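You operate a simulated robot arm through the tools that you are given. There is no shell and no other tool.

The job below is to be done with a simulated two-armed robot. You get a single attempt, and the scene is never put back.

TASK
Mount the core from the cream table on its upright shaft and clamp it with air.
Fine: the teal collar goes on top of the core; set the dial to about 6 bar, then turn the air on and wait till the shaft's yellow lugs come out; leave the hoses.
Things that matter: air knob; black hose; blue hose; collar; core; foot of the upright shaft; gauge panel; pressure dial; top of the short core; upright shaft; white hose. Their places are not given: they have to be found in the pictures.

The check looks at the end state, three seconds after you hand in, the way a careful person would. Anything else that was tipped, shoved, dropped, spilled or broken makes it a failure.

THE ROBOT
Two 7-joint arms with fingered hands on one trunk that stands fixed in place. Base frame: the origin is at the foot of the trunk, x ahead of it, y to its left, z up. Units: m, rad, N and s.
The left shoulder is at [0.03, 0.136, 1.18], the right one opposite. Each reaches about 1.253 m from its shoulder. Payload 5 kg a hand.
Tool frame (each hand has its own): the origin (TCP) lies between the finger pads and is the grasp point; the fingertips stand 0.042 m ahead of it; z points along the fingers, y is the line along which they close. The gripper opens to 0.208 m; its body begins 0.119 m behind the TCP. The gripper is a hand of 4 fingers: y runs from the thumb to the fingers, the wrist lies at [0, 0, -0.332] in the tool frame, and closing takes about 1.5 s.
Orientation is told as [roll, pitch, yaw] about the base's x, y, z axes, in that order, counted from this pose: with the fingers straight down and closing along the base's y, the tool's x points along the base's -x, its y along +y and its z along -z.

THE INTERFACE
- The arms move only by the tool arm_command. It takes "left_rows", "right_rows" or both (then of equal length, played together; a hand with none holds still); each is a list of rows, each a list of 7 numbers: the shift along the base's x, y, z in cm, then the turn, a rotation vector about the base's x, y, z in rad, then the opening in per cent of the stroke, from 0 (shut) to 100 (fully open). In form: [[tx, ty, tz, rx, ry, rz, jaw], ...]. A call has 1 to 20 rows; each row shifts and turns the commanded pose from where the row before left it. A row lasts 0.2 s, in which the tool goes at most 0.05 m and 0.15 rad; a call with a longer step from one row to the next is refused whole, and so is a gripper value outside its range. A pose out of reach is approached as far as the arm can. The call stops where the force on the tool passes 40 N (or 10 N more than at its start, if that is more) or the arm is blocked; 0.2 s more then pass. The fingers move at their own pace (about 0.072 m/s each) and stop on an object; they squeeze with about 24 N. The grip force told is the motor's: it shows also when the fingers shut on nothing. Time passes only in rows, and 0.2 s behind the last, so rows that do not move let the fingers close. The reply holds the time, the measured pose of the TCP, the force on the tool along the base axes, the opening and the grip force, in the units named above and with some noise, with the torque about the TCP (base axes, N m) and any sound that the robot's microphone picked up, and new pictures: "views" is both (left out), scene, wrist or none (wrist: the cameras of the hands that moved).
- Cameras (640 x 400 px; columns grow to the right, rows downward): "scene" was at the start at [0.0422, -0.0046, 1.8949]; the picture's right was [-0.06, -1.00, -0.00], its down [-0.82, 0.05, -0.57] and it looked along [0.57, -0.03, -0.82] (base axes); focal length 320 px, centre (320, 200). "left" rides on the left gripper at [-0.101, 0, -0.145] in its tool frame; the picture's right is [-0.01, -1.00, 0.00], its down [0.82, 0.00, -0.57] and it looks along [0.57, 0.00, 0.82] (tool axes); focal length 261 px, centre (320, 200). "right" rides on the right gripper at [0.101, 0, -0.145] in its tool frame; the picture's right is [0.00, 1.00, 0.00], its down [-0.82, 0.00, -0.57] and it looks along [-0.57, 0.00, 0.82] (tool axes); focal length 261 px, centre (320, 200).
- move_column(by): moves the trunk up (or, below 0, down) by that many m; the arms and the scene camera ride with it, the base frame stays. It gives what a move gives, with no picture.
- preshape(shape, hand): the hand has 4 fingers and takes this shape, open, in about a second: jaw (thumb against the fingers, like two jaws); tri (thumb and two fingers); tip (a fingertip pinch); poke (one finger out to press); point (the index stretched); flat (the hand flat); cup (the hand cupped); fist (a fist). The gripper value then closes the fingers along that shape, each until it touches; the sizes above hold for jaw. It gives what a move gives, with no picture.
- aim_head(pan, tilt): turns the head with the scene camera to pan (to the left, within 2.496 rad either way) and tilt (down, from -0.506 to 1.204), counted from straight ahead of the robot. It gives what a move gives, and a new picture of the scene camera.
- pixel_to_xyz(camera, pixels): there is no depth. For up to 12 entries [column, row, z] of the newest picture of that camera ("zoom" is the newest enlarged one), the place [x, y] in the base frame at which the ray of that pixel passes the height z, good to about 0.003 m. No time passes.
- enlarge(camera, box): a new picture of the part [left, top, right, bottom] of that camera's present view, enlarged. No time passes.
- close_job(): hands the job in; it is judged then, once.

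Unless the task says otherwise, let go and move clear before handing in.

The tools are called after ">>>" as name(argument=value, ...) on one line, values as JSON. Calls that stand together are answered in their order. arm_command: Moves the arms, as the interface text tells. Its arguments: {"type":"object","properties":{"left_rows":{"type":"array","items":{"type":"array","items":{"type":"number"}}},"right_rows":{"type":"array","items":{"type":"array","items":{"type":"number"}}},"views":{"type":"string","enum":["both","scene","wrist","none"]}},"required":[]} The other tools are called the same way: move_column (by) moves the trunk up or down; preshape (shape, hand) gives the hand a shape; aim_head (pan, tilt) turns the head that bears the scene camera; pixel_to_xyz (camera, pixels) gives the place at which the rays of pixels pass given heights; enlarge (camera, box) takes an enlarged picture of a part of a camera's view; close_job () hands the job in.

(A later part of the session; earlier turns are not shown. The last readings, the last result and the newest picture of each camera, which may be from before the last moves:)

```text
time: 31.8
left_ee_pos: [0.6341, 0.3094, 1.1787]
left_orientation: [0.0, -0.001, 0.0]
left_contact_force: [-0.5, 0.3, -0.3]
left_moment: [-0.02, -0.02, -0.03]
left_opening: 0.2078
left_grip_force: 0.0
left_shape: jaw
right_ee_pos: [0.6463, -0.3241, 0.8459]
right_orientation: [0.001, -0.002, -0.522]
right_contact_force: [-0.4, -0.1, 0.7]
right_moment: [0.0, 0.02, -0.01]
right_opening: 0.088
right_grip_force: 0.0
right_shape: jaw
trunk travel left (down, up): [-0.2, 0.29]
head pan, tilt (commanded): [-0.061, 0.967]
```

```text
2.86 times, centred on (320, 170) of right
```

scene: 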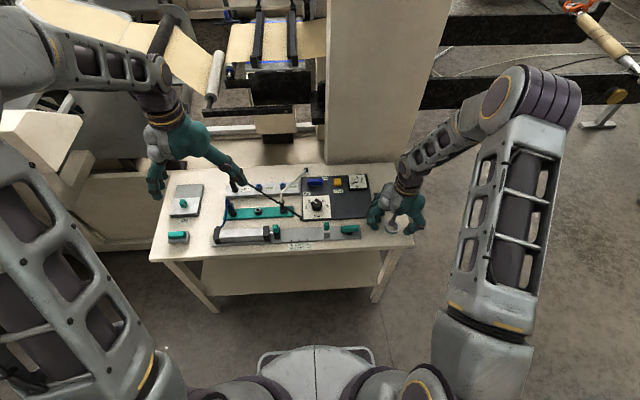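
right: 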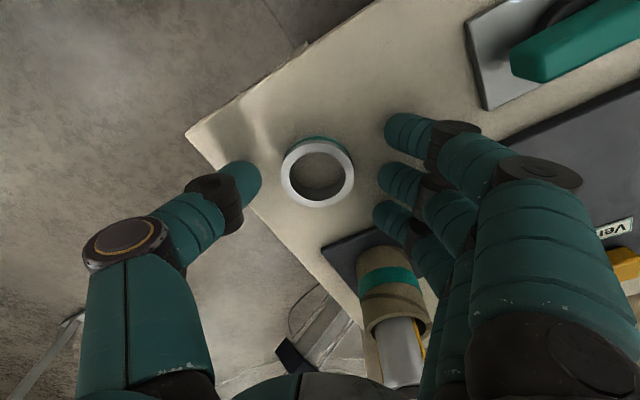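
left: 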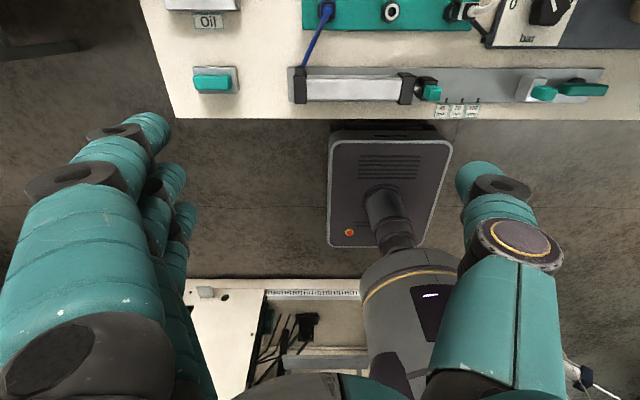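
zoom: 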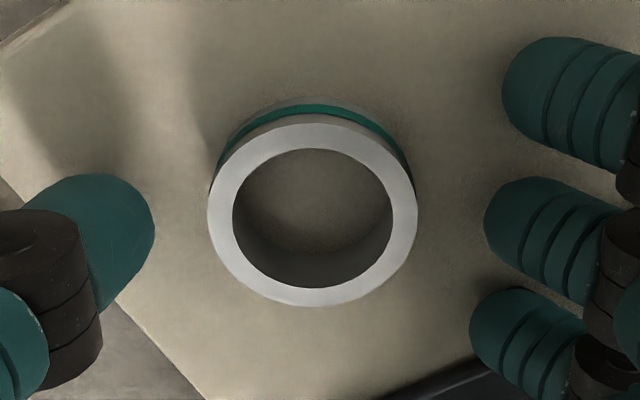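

The fingertips are still a bit above the table. Lowering in small steps another centimetre, watching force.

>>> arm_command(right_rows=[[0, 0, -0.3, 0, 0, 0, 42], [0, 0, -0.3, 0, 0, 0, 42], [0, 0, -0.2, 0, 0, 0, 42], [0, 0, 0, 0, 0, 0, 42]], views="wrist")

>>> enlarge(camera="scene", box=[360, 205, 424, 245])

```text
time: 32.5
left_ee_pos: [0.6329, 0.3093, 1.179]
left_orientation: [-0.001, -0.001, 0.001]
left_contact_force: [0.4, -1.4, -0.5]
left_moment: [0.05, 0.01, 0.02]
left_opening: 0.2081
left_grip_force: 0.2
left_shape: jaw
right_ee_pos: [0.6506, -0.3222, 0.8436]
right_orientation: [0.003, -0.005, -0.521]
right_contact_force: [-6.2, 2.7, 26.6]
right_moment: [0.22, 0.62, 0.08]
right_opening: 0.0878
right_grip_force: 0.1
right_shape: jaw
trunk travel left (down, up): [-0.2, 0.29]
head pan, tilt (commanded): [-0.061, 0.967]
stopped in row 3 (right hand): the force on the tool passed its limit at 44 N (the readings are from after the stop); the commanded pose is now the measured one
```

right: 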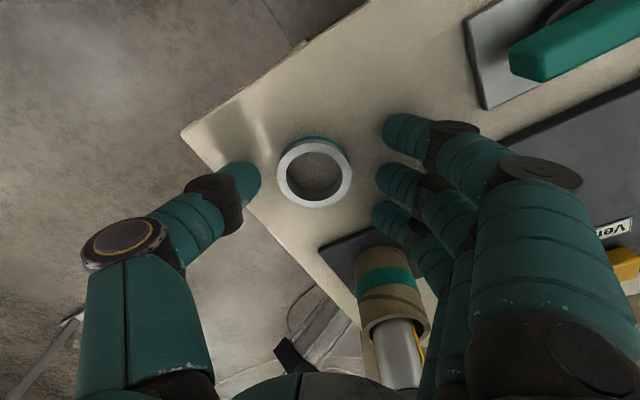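

```text
10.00 times, centred on (392, 225) of scene
```

zoom: 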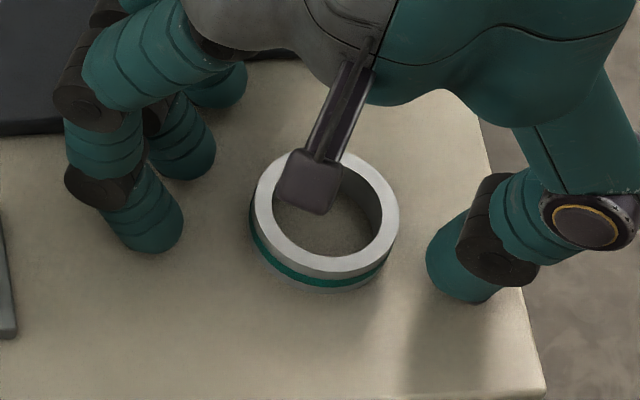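

The fingertips touched the table (44 N at z=0.8436) and the collar is undisturbed. I'll raise 6 mm and re-centre at (0.6465, -0.3245) before closing.

>>> arm_command(right_rows=[[0, 0, 0.5, 0, 0, 0, 42], [-0.3, -0.2, 0.1, 0, 0, 0, 42], [0, 0, 0, 0, 0, 0, 42]], views="wrist")

>>> enlarge(camera="right", box=[220, 100, 420, 240])

```text
time: 33.4
left_ee_pos: [0.6356, 0.3104, 1.1777]
left_orientation: [0.001, -0.001, 0.0]
left_contact_force: [-0.4, 0.0, -0.4]
left_moment: [0.02, 0.05, 0.0]
left_opening: 0.2078
left_grip_force: 0.0
left_shape: jaw
right_ee_pos: [0.6466, -0.3253, 0.8457]
right_orientation: [0.003, -0.001, -0.523]
right_contact_force: [0.0, 0.4, -0.8]
right_moment: [0.02, 0.08, 0.02]
right_opening: 0.0877
right_grip_force: 0.0
right_shape: jaw
trunk travel left (down, up): [-0.2, 0.29]
head pan, tilt (commanded): [-0.061, 0.967]
```

right: 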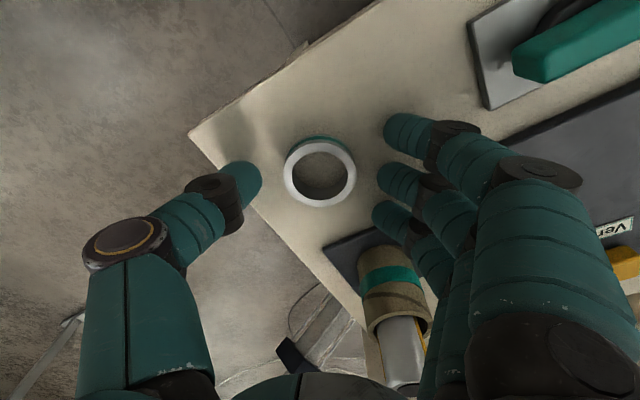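

```text
2.86 times, centred on (320, 170) of right
```

zoom: 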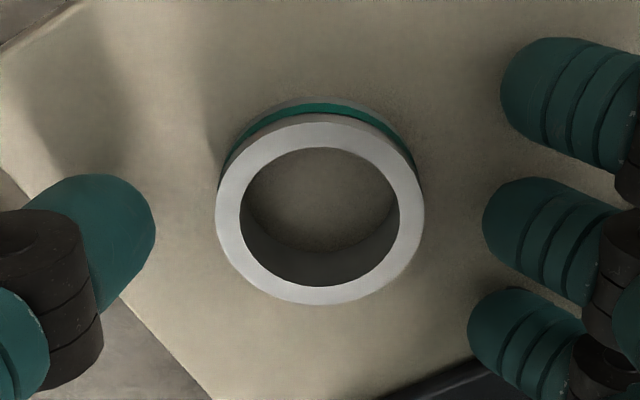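

The collar is nicely centred at (320,174). I'll raise 2 mm more for fingertip arc, then close on it.

>>> arm_command(right_rows=[[0, 0, 0.25, 0, 0, 0, 42], [0, 0, 0, 0, 0, 0, 35], [0, 0, 0, 0, 0, 0, 30], [0, 0, 0, 0, 0, 0, 26], [0, 0, 0, 0, 0, 0, 26]], views="wrist")

>>> enlarge(camera="right", box=[220, 100, 420, 240])

```text
time: 34.5
left_ee_pos: [0.635, 0.309, 1.1797]
left_orientation: [0.0, 0.0, -0.001]
left_contact_force: [-0.6, -0.9, 0.3]
left_moment: [-0.01, 0.0, 0.04]
left_opening: 0.208
left_grip_force: 0.1
left_shape: jaw
right_ee_pos: [0.6463, -0.3242, 0.8498]
right_orientation: [0.004, -0.003, -0.523]
right_contact_force: [0.1, -0.4, 0.0]
right_moment: [0.01, 0.01, -0.01]
right_opening: 0.0547
right_grip_force: 0.1
right_shape: jaw
trunk travel left (down, up): [-0.2, 0.29]
head pan, tilt (commanded): [-0.061, 0.967]
```

right: 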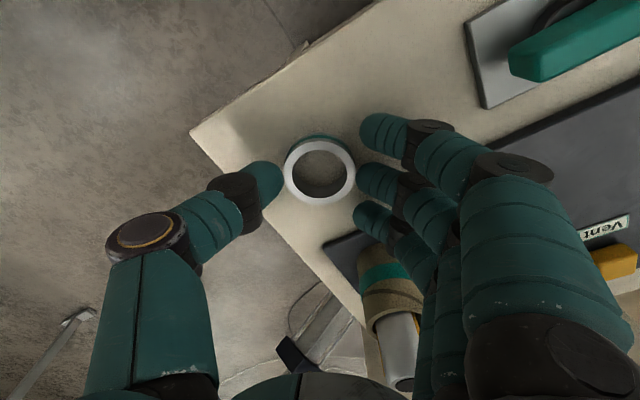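

```text
2.86 times, centred on (320, 170) of right
```

zoom: 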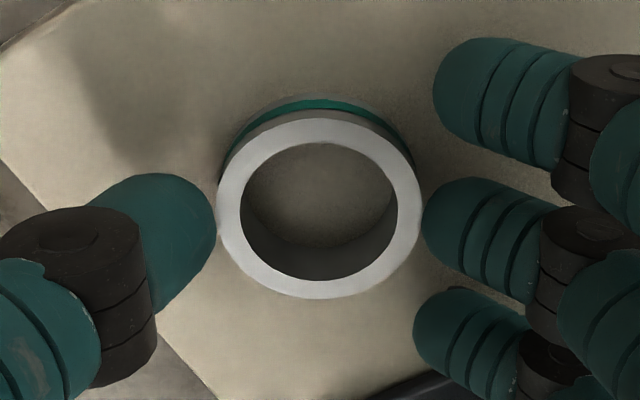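

Thumb and middle finger are just touching the collar edges. Closing the rest to grip.

>>> arm_command(right_rows=[[0, 0, 0, 0, 0, 0, 20], [0, 0, 0, 0, 0, 0, 14], [0, 0, 0, 0, 0, 0, 8], [0, 0, 0, 0, 0, 0, 5], [0, 0, 0, 0, 0, 0, 5]], views="wrist")

>>> enlarge(camera="right", box=[220, 100, 420, 240])

>>> enlarge(camera="scene", box=[360, 205, 424, 245])

```text
time: 35.8
left_ee_pos: [0.6346, 0.3109, 1.1795]
left_orientation: [-0.001, 0.0, -0.001]
left_contact_force: [-0.2, -0.5, 0.3]
left_moment: [0.02, -0.02, 0.0]
left_opening: 0.2079
left_grip_force: 0.1
left_shape: jaw
right_ee_pos: [0.6465, -0.3257, 0.8502]
right_orientation: [0.003, -0.003, -0.525]
right_contact_force: [-0.7, -1.0, 5.0]
right_moment: [0.11, 0.03, 0.02]
right_opening: 0.0268
right_grip_force: 24.0
right_shape: jaw
trunk travel left (down, up): [-0.2, 0.29]
head pan, tilt (commanded): [-0.061, 0.967]
```

right: 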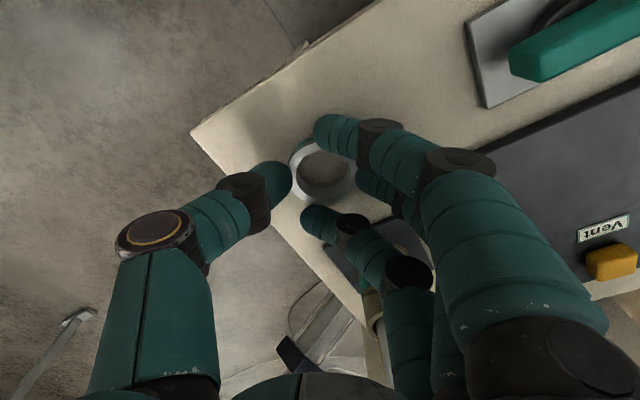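

```text
2.86 times, centred on (320, 170) of right
```

zoom: 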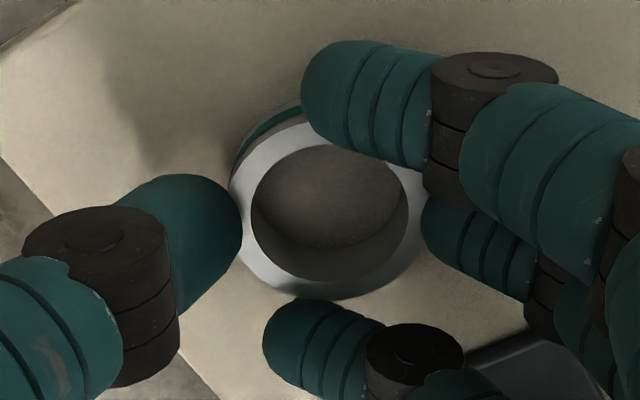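

```text
10.00 times, centred on (392, 225) of scene
```

zoom: 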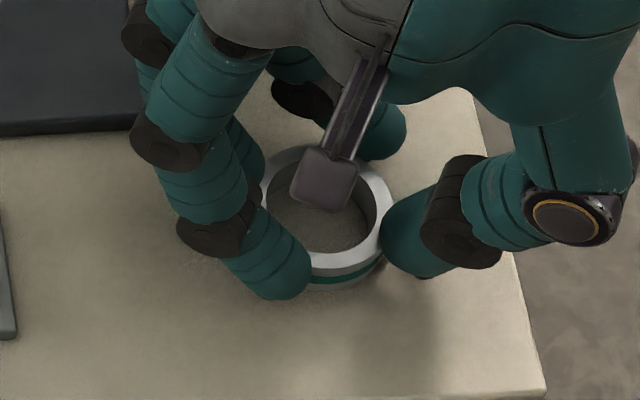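

The collar is enclosed by thumb and three fingers with 24 N grip. Lifting it slowly a few centimetres and checking.

>>> arm_command(right_rows=[[0, 0, 0.5, 0, 0, 0, 5], [0, 0, 1, 0, 0, 0, 5], [0, 0, 1.5, 0, 0, 0, 5], [0, 0, 0, 0, 0, 0, 5]], views="wrist")

>>> enlarge(camera="right", box=[220, 100, 420, 240])

>>> enlarge(camera="scene", box=[360, 200, 424, 240])

```text
time: 36.8
left_ee_pos: [0.6353, 0.3102, 1.1794]
left_orientation: [0.001, 0.0, -0.001]
left_contact_force: [0.0, -0.2, 0.5]
left_moment: [0.01, 0.05, 0.0]
left_opening: 0.2077
left_grip_force: 0.1
left_shape: jaw
right_ee_pos: [0.6464, -0.3253, 0.879]
right_orientation: [0.001, -0.005, -0.524]
right_contact_force: [-0.5, -0.2, 0.2]
right_moment: [0.0, 0.01, -0.01]
right_opening: 0.0176
right_grip_force: 24.3
right_shape: jaw
trunk travel left (down, up): [-0.2, 0.29]
head pan, tilt (commanded): [-0.061, 0.967]
```

right: 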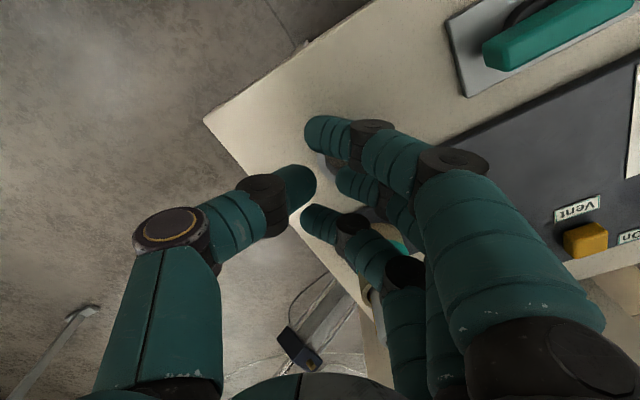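

```text
2.86 times, centred on (320, 170) of right
```

zoom: 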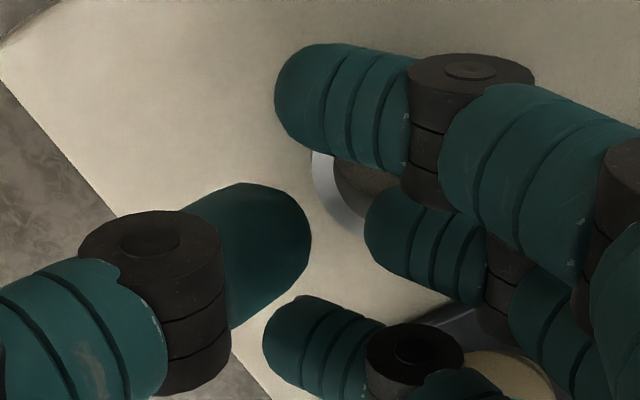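

```text
10.00 times, centred on (392, 220) of scene
```

zoom: 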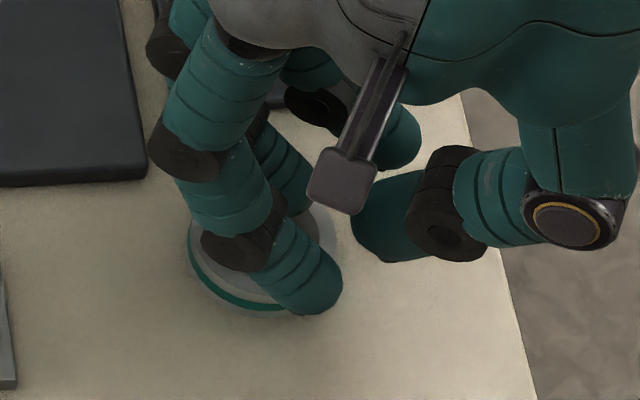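

The collar slipped out of the fingertips and stayed on the table, shifted left (now around scene (386,225)). I'll raise the hand, open, and re-measure before trying again with lower fingertips.

>>> arm_command(right_rows=[[0, 0, 2, 0, 0, 0, 5], [0, 0, 3, 0, 0, 0, 5], [0, 0, 3, 0, 0, 0, 20], [0, 0, 3, 0, 0, 0, 42], [0, 0, 2, 0, 0, 0, 42], [0, 0, 0, 0, 0, 0, 42], [0, 0, 0, 0, 0, 0, 42]])

>>> enlarge(camera="right", box=[260, 70, 420, 190])

>>> enlarge(camera="scene", box=[356, 190, 420, 245])

```text
time: 38.4
left_ee_pos: [0.6351, 0.3105, 1.1788]
left_orientation: [0.0, 0.001, -0.001]
left_contact_force: [0.1, 0.2, 0.5]
left_moment: [-0.01, -0.03, 0.03]
left_opening: 0.208
left_grip_force: 0.0
left_shape: jaw
right_ee_pos: [0.6466, -0.3257, 1.0094]
right_orientation: [0.003, -0.004, -0.525]
right_contact_force: [0.3, -0.6, 0.3]
right_moment: [-0.01, -0.02, -0.02]
right_opening: 0.0864
right_grip_force: 0.1
right_shape: jaw
trunk travel left (down, up): [-0.2, 0.29]
head pan, tilt (commanded): [-0.061, 0.967]
```

scene: 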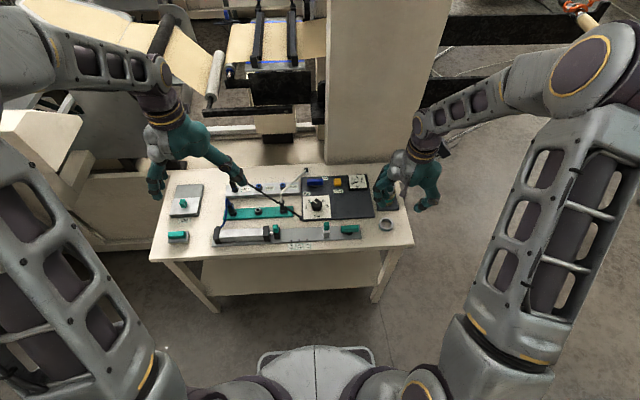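
right: 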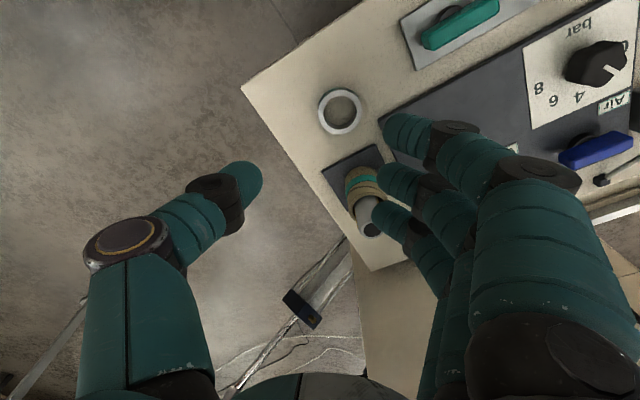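

```text
3.33 times, centred on (340, 130) of right
```

zoom: 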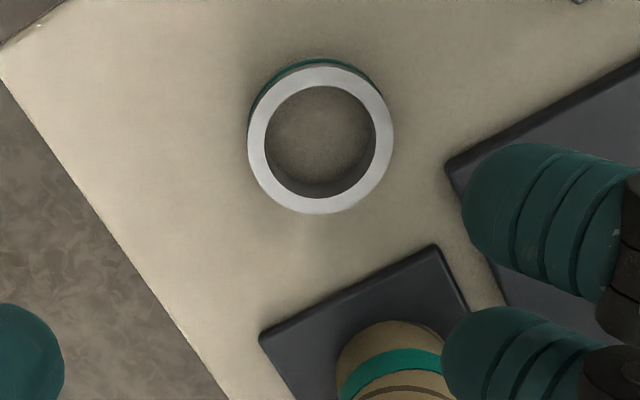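

```text
7.27 times, centred on (388, 218) of scene
```

zoom: 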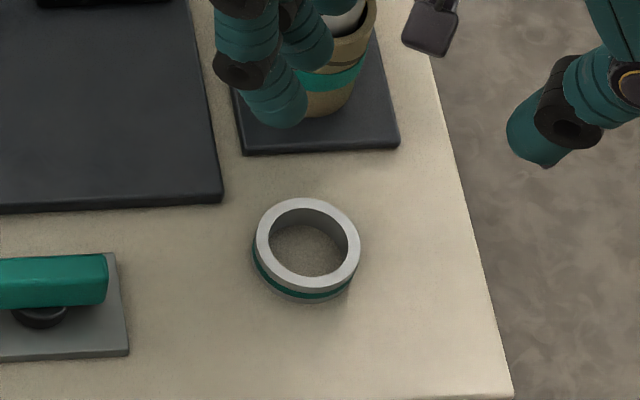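

>>> pixel_to_xyz(camera="right", pixels=[[340.15, 112, 0.805], [340.15, 112, 0.81], [340.15, 112, 0.815], [340.15, 112, 0.81]])

>>> pixel_to_xyz(camera="scene", pixels=[[386.35, 224.05, 0.805], [386.35, 224.05, 0.81], [386.35, 224.05, 0.815], [386.35, 224.05, 0.81]])

```text
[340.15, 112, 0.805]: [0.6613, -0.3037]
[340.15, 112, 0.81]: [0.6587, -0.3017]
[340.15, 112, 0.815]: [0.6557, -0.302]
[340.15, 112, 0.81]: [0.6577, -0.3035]
```

```text
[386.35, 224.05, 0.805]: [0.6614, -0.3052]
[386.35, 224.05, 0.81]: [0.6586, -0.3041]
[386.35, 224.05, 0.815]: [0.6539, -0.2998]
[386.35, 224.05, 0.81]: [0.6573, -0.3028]
```

The collar is now at about (0.6595, -0.303), flat. Before retrying I want better heights for the table and plate; I'll triangulate the table corner and plate corner from these two viewpoints.

>>> pixel_to_xyz(camera="right", pixels=[[243.5, 92, 0.78], [243.5, 92, 0.79], [243.5, 92, 0.8], [373.9, 143.5, 0.79], [373.9, 143.5, 0.8], [373.9, 143.5, 0.81], [475, 135, 0.8]])

>>> pixel_to_xyz(camera="scene", pixels=[[414.5, 245.1, 0.78], [414.5, 245.1, 0.79], [414.5, 245.1, 0.8], [377.4, 211.4, 0.79], [377.4, 211.4, 0.8], [377.4, 211.4, 0.81]])

>>> enlarge(camera="scene", box=[330, 210, 378, 240])

```text
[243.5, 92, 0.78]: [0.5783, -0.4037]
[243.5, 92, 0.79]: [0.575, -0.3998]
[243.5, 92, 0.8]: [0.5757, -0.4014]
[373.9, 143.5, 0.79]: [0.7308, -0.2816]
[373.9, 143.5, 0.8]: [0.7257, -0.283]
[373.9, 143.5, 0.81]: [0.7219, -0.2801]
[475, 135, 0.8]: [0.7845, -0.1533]
```

```text
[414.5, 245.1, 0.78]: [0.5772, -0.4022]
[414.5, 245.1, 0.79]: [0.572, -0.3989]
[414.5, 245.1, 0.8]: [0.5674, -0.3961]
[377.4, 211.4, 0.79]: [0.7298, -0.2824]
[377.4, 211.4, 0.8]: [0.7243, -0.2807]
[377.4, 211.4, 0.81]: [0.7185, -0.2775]
```

```text
13.33 times, centred on (354, 225) of scene
```

zoom: 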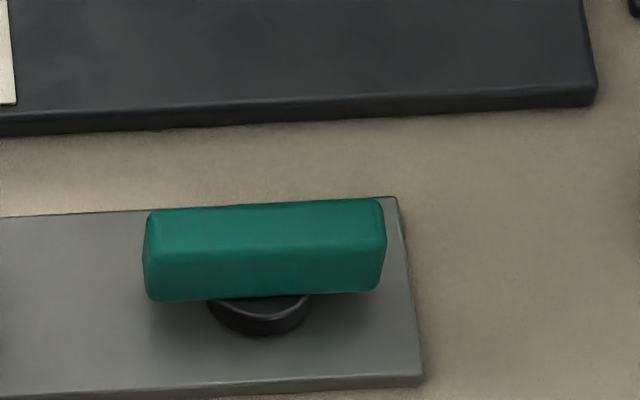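

Table is at ≈0.788 and the plate top ≈0.799, so the fingertips extend ~0.055 below the TCP—last time I gripped only the collar's top edge. I'll check the rail handle's height to choose a safe hand yaw.

>>> enlarge(camera="right", box=[390, 0, 518, 80])

```text
5.00 times, centred on (454, 40) of right
```

zoom: 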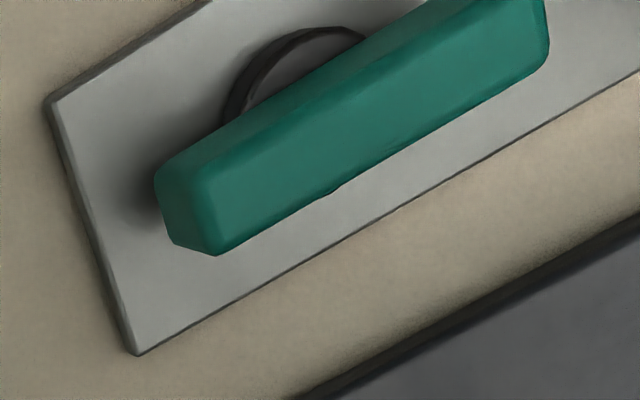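

>>> pixel_to_xyz(camera="right", pixels=[[432.2, 42, 0.82], [432.2, 42, 0.83], [432.2, 42, 0.84], [432.2, 42, 0.85]])

>>> pixel_to_xyz(camera="scene", pixels=[[358.6, 226.65, 0.82], [358.6, 226.65, 0.83], [358.6, 226.65, 0.84], [358.6, 226.65, 0.85]])

```text
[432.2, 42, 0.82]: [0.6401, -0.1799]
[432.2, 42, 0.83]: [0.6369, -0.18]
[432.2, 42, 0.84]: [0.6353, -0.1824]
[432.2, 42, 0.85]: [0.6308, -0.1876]
```

```text
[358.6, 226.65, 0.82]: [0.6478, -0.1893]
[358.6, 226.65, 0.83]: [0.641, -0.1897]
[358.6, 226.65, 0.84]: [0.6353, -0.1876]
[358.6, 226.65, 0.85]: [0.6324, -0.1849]
```

Handle top is z≈0.845 with its end at (0.634, -0.186). With yaw +18° and a tighter opening of 33% all fingers clear the panel corner, plate and handle. Moving above the collar at (0.6595, -0.303).

>>> arm_command(right_rows=[[0.2, 0.35, -1, 0, 0, 0.12, 36], [0.2, 0.35, -1, 0, 0, 0.12, 36], [0.2, 0.35, -1, 0, 0, 0.12, 36], [0.2, 0.35, -1, 0, 0, 0.12, 36], [0.2, 0.35, -1, 0, 0, 0.12, 36], [0.2, 0.3, -1, 0, 0, 0.12, 36], [0.1, 0.2, -1, 0, 0, 0.12, 36], [0, 0, -1, 0, 0, 0, 36], [0, 0, 0, 0, 0, 0, 36]])

>>> enlarge(camera="right", box=[220, 80, 420, 240])

>>> enlarge(camera="scene", box=[340, 185, 420, 245])

```text
time: 40.4
left_ee_pos: [0.6348, 0.3091, 1.1785]
left_orientation: [0.0, 0.0, 0.0]
left_contact_force: [0.4, -0.4, 0.2]
left_moment: [0.02, 0.02, 0.02]
left_opening: 0.208
left_grip_force: 0.1
left_shape: jaw
right_ee_pos: [0.6585, -0.3031, 0.9292]
right_orientation: [0.002, -0.003, 0.317]
right_contact_force: [-0.1, 0.7, 0.5]
right_moment: [0.02, -0.04, -0.03]
right_opening: 0.0755
right_grip_force: 0.1
right_shape: jaw
trunk travel left (down, up): [-0.2, 0.29]
head pan, tilt (commanded): [-0.061, 0.967]
```

scene: 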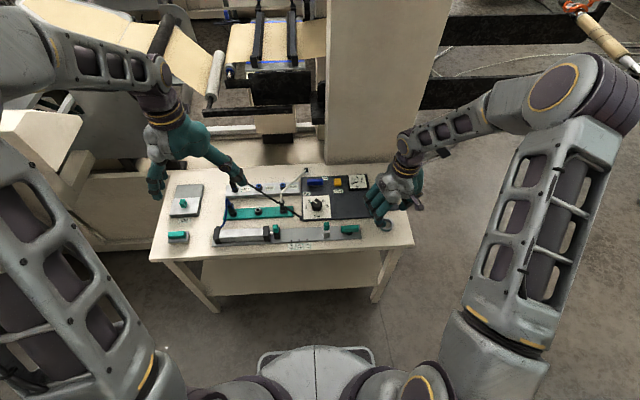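
right: 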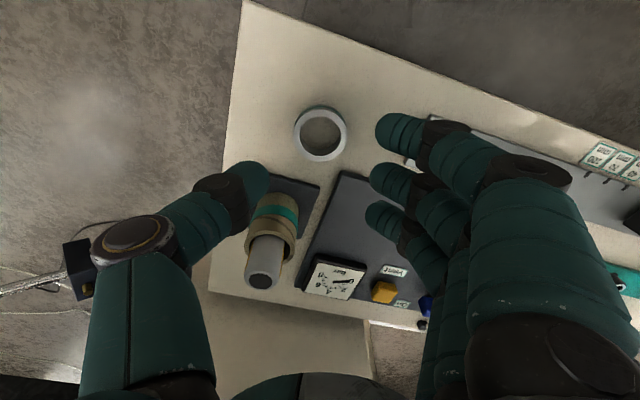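

```text
2.50 times, centred on (320, 160) of right
```

zoom: 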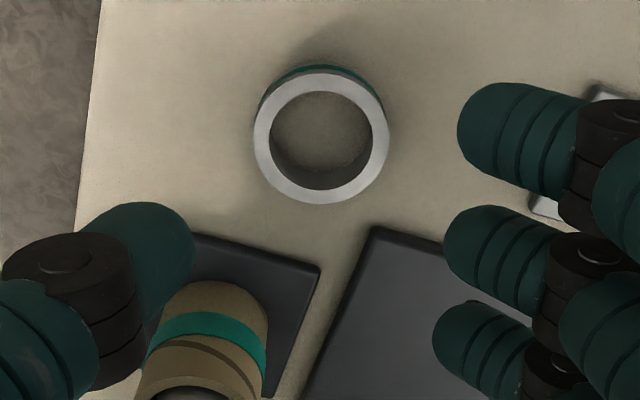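

```text
6.67 times, centred on (380, 215) of scene
```

zoom: 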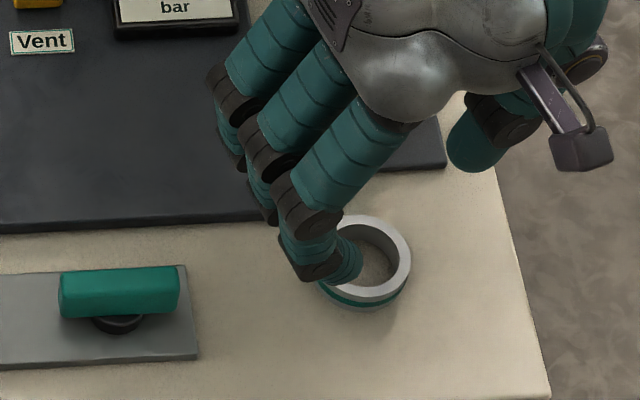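

The collar is centred (320,135) for this height. Descending to z≈0.853 at 36% opening.

>>> arm_command(right_rows=[[0, 0, -2, 0, 0, 0, 36], [0, 0, -2, 0, 0, 0, 36], [0, 0, -1.5, 0, 0, 0, 36], [0, 0, -1.2, 0, 0, 0, 36], [0, 0, -0.8, 0, 0, 0, 36], [0, 0, 0, 0, 0, 0, 36]])

>>> enlarge(camera="right", box=[220, 100, 420, 240])

>>> enlarge(camera="scene", box=[345, 195, 425, 245])

```text
time: 41.8
left_ee_pos: [0.6363, 0.3099, 1.178]
left_orientation: [0.001, -0.001, 0.001]
left_contact_force: [-0.7, 0.7, 0.1]
left_moment: [0.0, -0.06, 0.0]
left_opening: 0.2078
left_grip_force: 0.1
left_shape: jaw
right_ee_pos: [0.6597, -0.3023, 0.8541]
right_orientation: [0.003, -0.004, 0.319]
right_contact_force: [-0.1, -0.2, 0.2]
right_moment: [0.0, 0.0, 0.0]
right_opening: 0.0757
right_grip_force: 0.0
right_shape: jaw
trunk travel left (down, up): [-0.2, 0.29]
head pan, tilt (commanded): [-0.061, 0.967]
```

scene: 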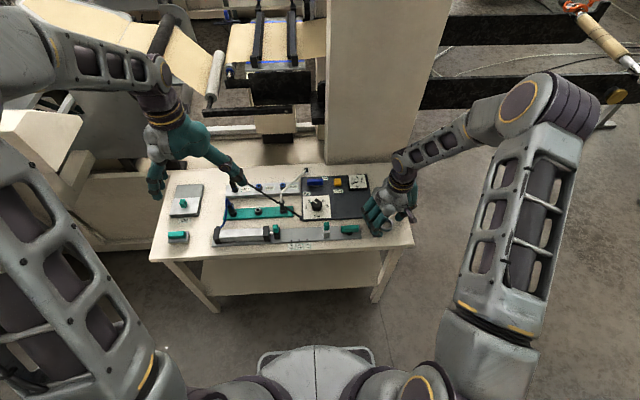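
right: 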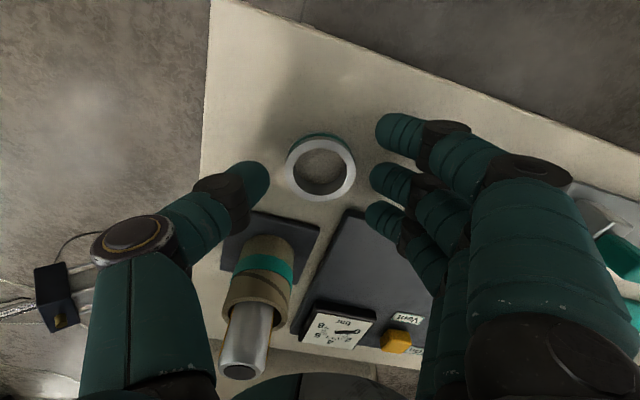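

```text
2.86 times, centred on (320, 170) of right
```

zoom: 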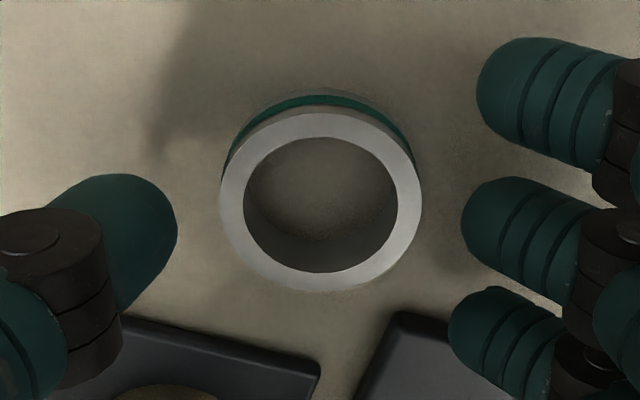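

```text
8.00 times, centred on (385, 220) of scene
```

zoom: 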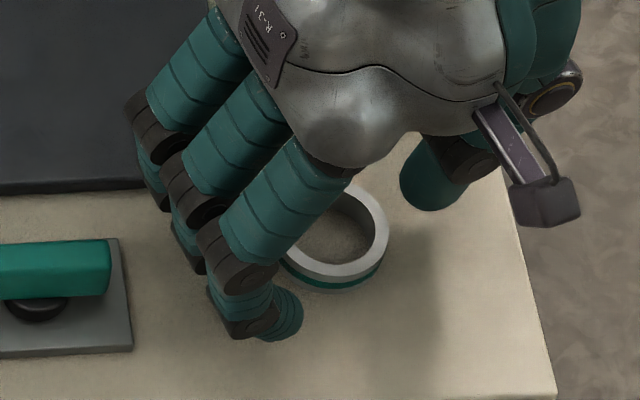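

I'll check the rear fingertip's position relative to the panel corner before going lower.

>>> pixel_to_xyz(camera="right", pixels=[[367, 215, 0.81], [378, 203, 0.81], [400, 240, 0.82], [348, 210, 0.81], [348, 210, 0.8], [321, 166, 0.805], [255, 180, 0.81]])

>>> enlarge(camera="right", box=[330, 180, 430, 260])

```text
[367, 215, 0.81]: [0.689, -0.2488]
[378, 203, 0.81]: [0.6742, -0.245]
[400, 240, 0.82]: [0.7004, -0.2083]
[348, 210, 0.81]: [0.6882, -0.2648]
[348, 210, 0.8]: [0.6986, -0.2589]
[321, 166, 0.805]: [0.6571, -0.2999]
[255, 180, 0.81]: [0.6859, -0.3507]
```

```text
5.00 times, centred on (380, 220) of right
```

zoom: 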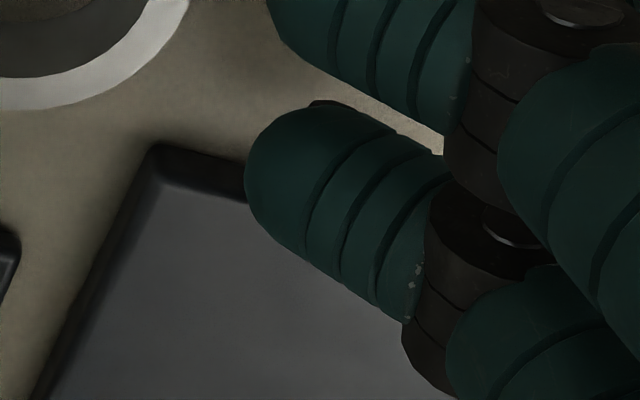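

The rear fingertip is within ~6 mm of the panel's front edge, so I'll back up slightly and yaw another ~17° for more clearance, then check again.

>>> arm_command(right_rows=[[0, 0, 1.5, 0, 0, 0, 36], [0, 0, 0, 0, 0, 0.147, 36], [-0.1, 0, 0, 0, 0, 0.147, 36], [0, 0, -0.7, 0, 0, 0, 36], [0, 0, -0.7, 0, 0, 0, 36], [0, 0, 0, 0, 0, 0, 36]])

>>> enlarge(camera="right", box=[220, 100, 420, 240])

>>> enlarge(camera="scene", box=[345, 195, 425, 245])

```text
time: 43.1
left_ee_pos: [0.6347, 0.3091, 1.1792]
left_orientation: [-0.001, 0.001, 0.001]
left_contact_force: [0.4, 0.2, 0.0]
left_moment: [-0.03, 0.0, 0.03]
left_opening: 0.2079
left_grip_force: 0.0
left_shape: jaw
right_ee_pos: [0.6584, -0.3018, 0.8549]
right_orientation: [0.003, -0.003, 0.611]
right_contact_force: [-0.6, -0.1, -1.5]
right_moment: [0.03, 0.02, 0.0]
right_opening: 0.0757
right_grip_force: 0.1
right_shape: jaw
trunk travel left (down, up): [-0.2, 0.29]
head pan, tilt (commanded): [-0.061, 0.967]
```

scene: 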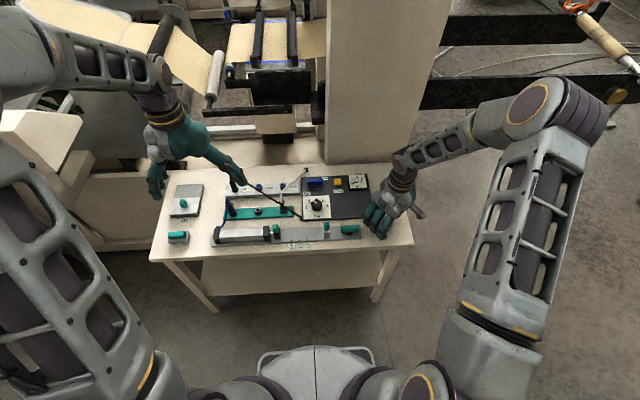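
right: 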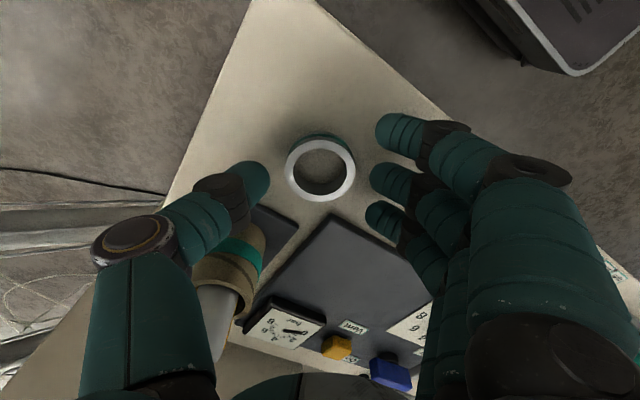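

```text
2.86 times, centred on (320, 170) of right
```

zoom: 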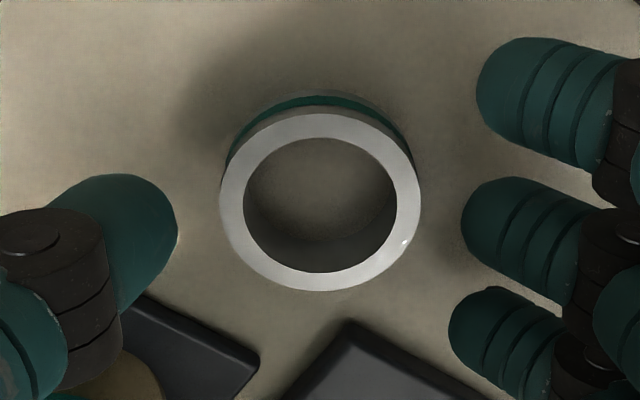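

```text
8.00 times, centred on (385, 220) of scene
```

zoom: 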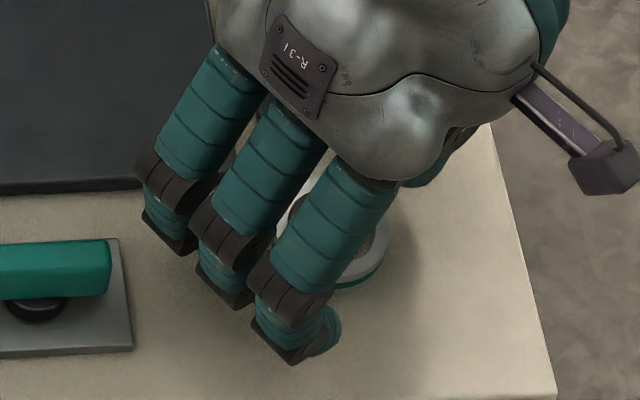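

Clear now: the panel corner is well away from the rear finger. I'll narrow to 29% and lower gently until the fingertips just meet the table.

>>> arm_command(right_rows=[[0, 0, 0, 0, 0, 0, 32], [0, 0, -0.3, 0, 0, 0, 30], [0, 0, -0.3, 0, 0, 0, 30], [0, 0, -0.2, 0, 0, 0, 30], [0, 0, 0, 0, 0, 0, 30]], views="wrist")

>>> enlarge(camera="right", box=[220, 100, 420, 240])

```text
time: 44.4
left_ee_pos: [0.6347, 0.3102, 1.179]
left_orientation: [-0.001, 0.0, 0.0]
left_contact_force: [0.7, -0.3, -1.1]
left_moment: [-0.03, -0.01, -0.01]
left_opening: 0.2076
left_grip_force: 0.1
left_shape: jaw
right_ee_pos: [0.6578, -0.3016, 0.8453]
right_orientation: [0.001, -0.003, 0.611]
right_contact_force: [0.1, 0.3, -0.2]
right_moment: [0.04, 0.01, 0.0]
right_opening: 0.063
right_grip_force: 0.0
right_shape: jaw
trunk travel left (down, up): [-0.2, 0.29]
head pan, tilt (commanded): [-0.061, 0.967]
```

right: 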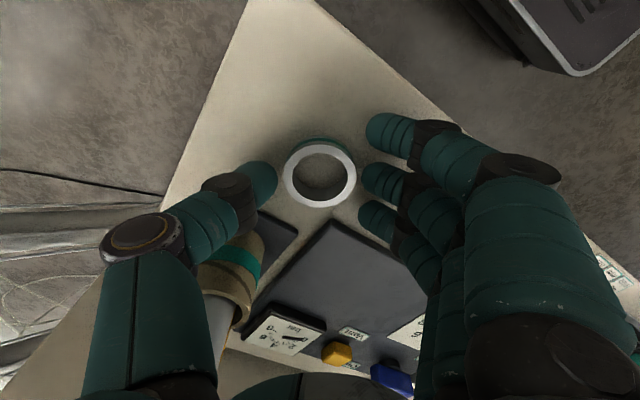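

```text
2.86 times, centred on (320, 170) of right
```

zoom: 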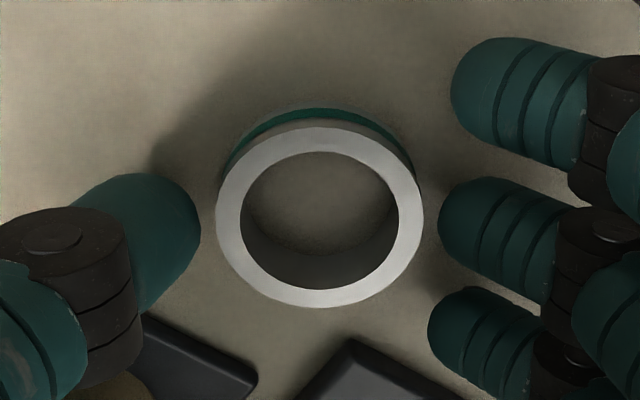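

No table contact yet at z=0.8453. Lowering in millimetre steps.

>>> arm_command(right_rows=[[0, 0, -0.1, 0, 0, 0, 30], [0, 0, -0.1, 0, 0, 0, 30], [0, 0, -0.1, 0, 0, 0, 30], [0, 0, 0, 0, 0, 0, 30]], views="none")

```text
time: 45.4
left_ee_pos: [0.6347, 0.3109, 1.1788]
left_orientation: [-0.001, -0.001, 0.0]
left_contact_force: [-0.1, 0.5, -0.5]
left_moment: [0.06, 0.01, 0.0]
left_opening: 0.2079
left_grip_force: 0.1
left_shape: jaw
right_ee_pos: [0.6593, -0.3027, 0.8442]
right_orientation: [0.003, -0.003, 0.61]
right_contact_force: [0.0, 0.0, 0.1]
right_moment: [-0.03, 0.02, 0.02]
right_opening: 0.0629
right_grip_force: 0.1
right_shape: jaw
trunk travel left (down, up): [-0.2, 0.29]
head pan, tilt (commanded): [-0.061, 0.967]
```

>>> arm_command(right_rows=[[0, 0, -0.1, 0, 0, 0, 30], [0, 0, -0.1, 0, 0, 0, 30], [0, 0, -0.1, 0, 0, 0, 30], [0, 0, 0, 0, 0, 0, 30]], views="none")

```text
time: 46.4
left_ee_pos: [0.6339, 0.3102, 1.1794]
left_orientation: [0.001, -0.002, -0.001]
left_contact_force: [0.0, -0.5, -0.1]
left_moment: [0.01, 0.01, 0.01]
left_opening: 0.2076
left_grip_force: 0.0
left_shape: jaw
right_ee_pos: [0.6583, -0.3022, 0.8432]
right_orientation: [-0.001, -0.006, 0.609]
right_contact_force: [-2.5, 1.3, 28.7]
right_moment: [0.45, 0.73, 0.06]
right_opening: 0.0652
right_grip_force: 7.0
right_shape: jaw
trunk travel left (down, up): [-0.2, 0.29]
head pan, tilt (commanded): [-0.061, 0.967]
```

Contact at z≈0.843. I'll relieve it by ~1.5 mm and then close on the collar.

>>> arm_command(right_rows=[[0, 0, 0.15, 0, 0, 0, 30], [0, 0, 0, 0, 0, 0, 27], [0, 0, 0, 0, 0, 0, 24], [0, 0, 0, 0, 0, 0, 20], [0, 0, 0, 0, 0, 0, 20]], views="wrist")

>>> enlarge(camera="right", box=[220, 100, 420, 240])

```text
time: 47.5
left_ee_pos: [0.6342, 0.3112, 1.1791]
left_orientation: [-0.001, 0.001, 0.0]
left_contact_force: [0.2, -0.3, -0.2]
left_moment: [0.0, -0.01, 0.0]
left_opening: 0.2077
left_grip_force: 0.1
left_shape: jaw
right_ee_pos: [0.6585, -0.3034, 0.8437]
right_orientation: [0.003, -0.004, 0.611]
right_contact_force: [4.2, -1.8, 16.6]
right_moment: [0.59, 0.29, -0.11]
right_opening: 0.0396
right_grip_force: 24.3
right_shape: jaw
trunk travel left (down, up): [-0.2, 0.29]
head pan, tilt (commanded): [-0.061, 0.967]
```

right: 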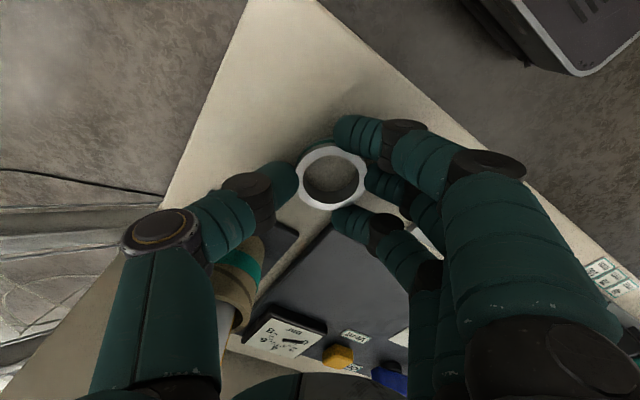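

```text
2.86 times, centred on (320, 170) of right
```

zoom: 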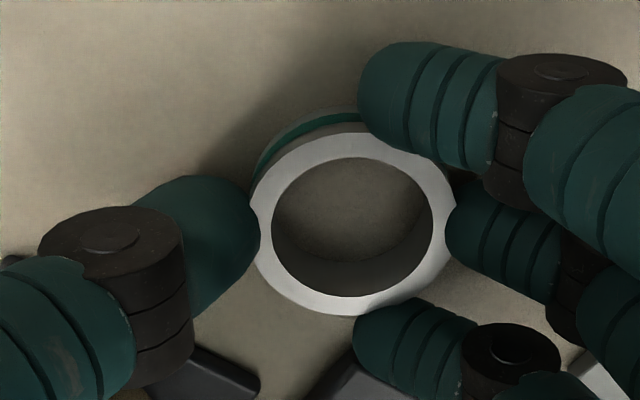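

The fingers hold the collar lower now with 24 N grip. Lifting gently a couple of centimetres and checking it comes along.

>>> arm_command(right_rows=[[0, 0, 0.2, 0, 0, 0, 12], [0, 0, 0.3, 0, 0, 0, 12], [0, 0, 0.5, 0, 0, 0, 12], [0, 0, 0.5, 0, 0, 0, 12], [0, 0, 0.5, 0, 0, 0, 12], [0, 0, 0, 0, 0, 0, 12]], views="wrist")

>>> enlarge(camera="right", box=[220, 100, 420, 240])

>>> enlarge(camera="scene", box=[345, 195, 425, 245])

```text
time: 49.0
left_ee_pos: [0.6352, 0.3095, 1.1784]
left_orientation: [0.0, 0.0, 0.0]
left_contact_force: [1.0, 0.4, 0.4]
left_moment: [0.01, -0.01, -0.01]
left_opening: 0.2077
left_grip_force: 0.1
left_shape: jaw
right_ee_pos: [0.6582, -0.3032, 0.8614]
right_orientation: [0.003, -0.003, 0.61]
right_contact_force: [0.1, -0.5, -0.2]
right_moment: [0.01, -0.02, -0.06]
right_opening: 0.0303
right_grip_force: 23.9
right_shape: jaw
trunk travel left (down, up): [-0.2, 0.29]
head pan, tilt (commanded): [-0.061, 0.967]
```

right: 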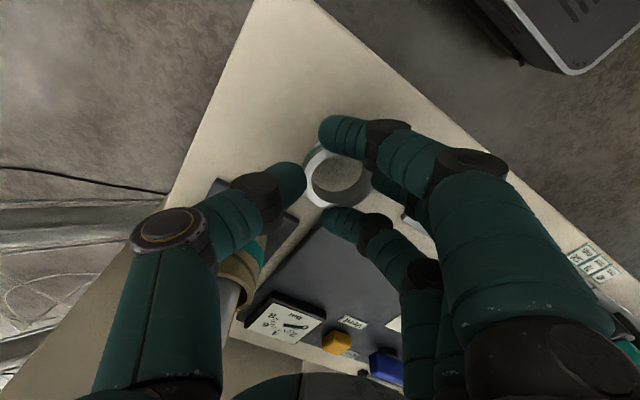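

```text
2.86 times, centred on (320, 170) of right
```

zoom: 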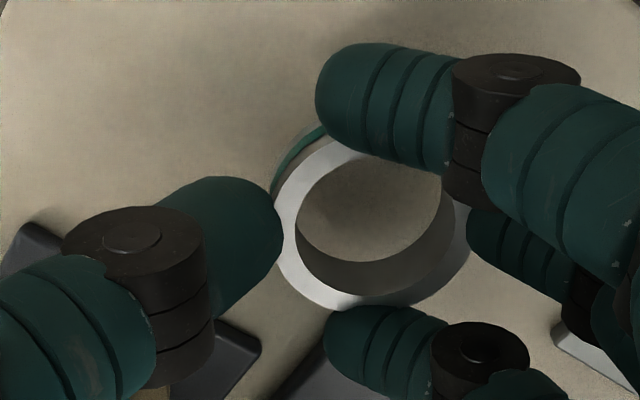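

```text
8.00 times, centred on (385, 220) of scene
```

zoom: 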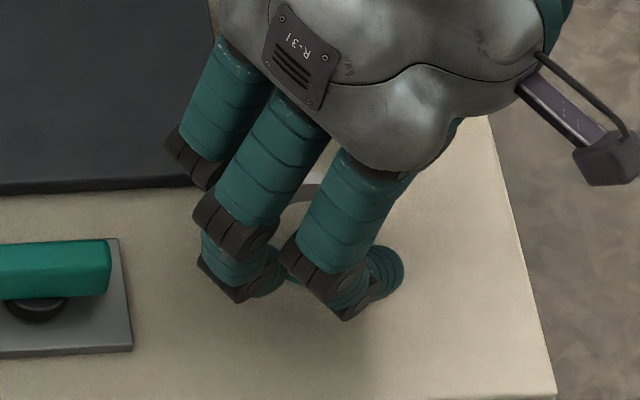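

The ring seems to have come along but may be tilting. I'll zoom in to judge its attitude.

>>> enlarge(camera="right", box=[290, 130, 400, 220])

>>> enlarge(camera="scene", box=[365, 205, 405, 235])

```text
4.44 times, centred on (345, 175) of right
```

zoom: 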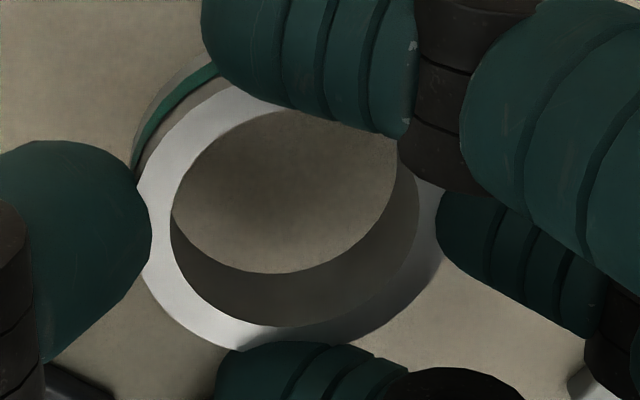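

```text
13.33 times, centred on (385, 220) of scene
```

zoom: 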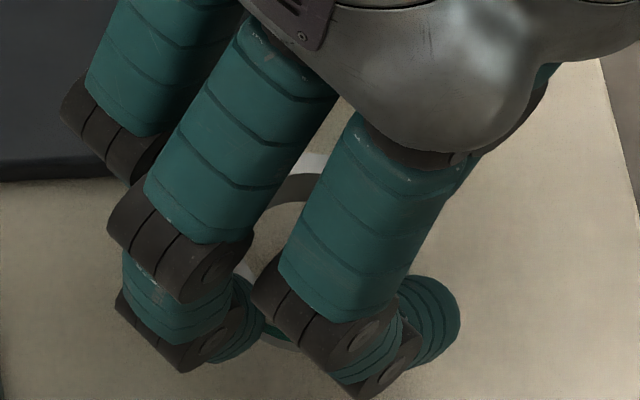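

It's ambiguous whether it is lifted. I'll raise another 1.5 cm slowly and compare.

>>> arm_command(right_rows=[[0, 0, 0.5, 0, 0, 0, 10], [0, 0, 0.5, 0, 0, 0, 10], [0, 0, 0.5, 0, 0, 0, 10], [0, 0, 0, 0, 0, 0, 10]], views="wrist")

>>> enlarge(camera="right", box=[290, 130, 400, 220])

>>> enlarge(camera="scene", box=[365, 200, 405, 235])

```text
time: 50.0
left_ee_pos: [0.6347, 0.3101, 1.1795]
left_orientation: [0.0, 0.001, 0.0]
left_contact_force: [0.5, 0.7, -0.8]
left_moment: [-0.01, 0.04, 0.0]
left_opening: 0.2078
left_grip_force: 0.0
left_shape: jaw
right_ee_pos: [0.6594, -0.3018, 0.8773]
right_orientation: [0.004, -0.002, 0.61]
right_contact_force: [-0.2, -0.1, 0.0]
right_moment: [0.0, 0.02, 0.03]
right_opening: 0.0304
right_grip_force: 24.3
right_shape: jaw
trunk travel left (down, up): [-0.2, 0.29]
head pan, tilt (commanded): [-0.061, 0.967]
```

right: 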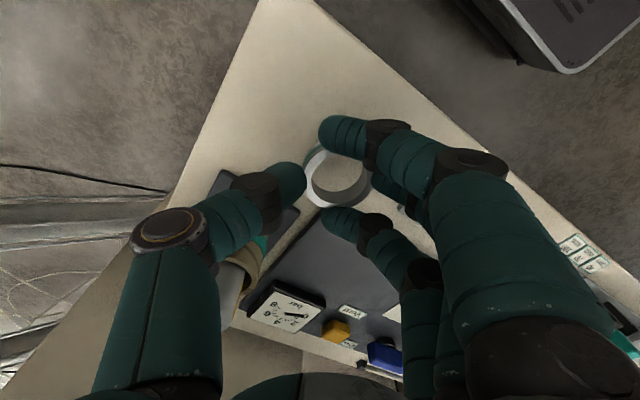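

```text
4.44 times, centred on (345, 175) of right
```

zoom: 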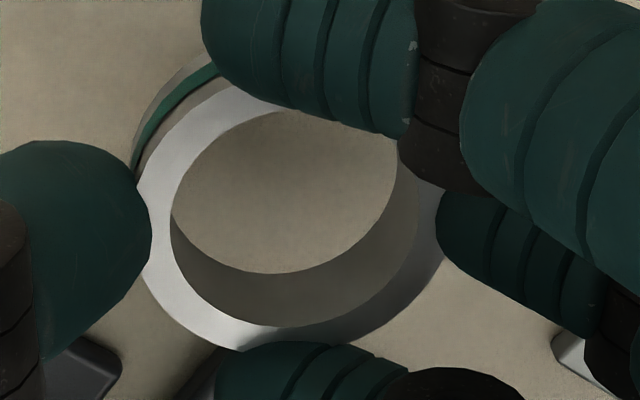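

```text
11.43 times, centred on (385, 218) of scene
```

zoom: 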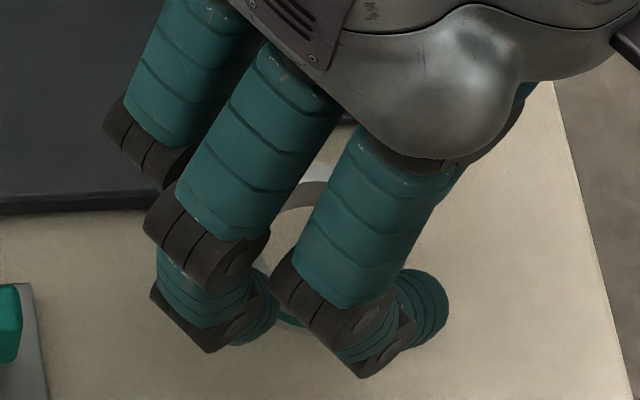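

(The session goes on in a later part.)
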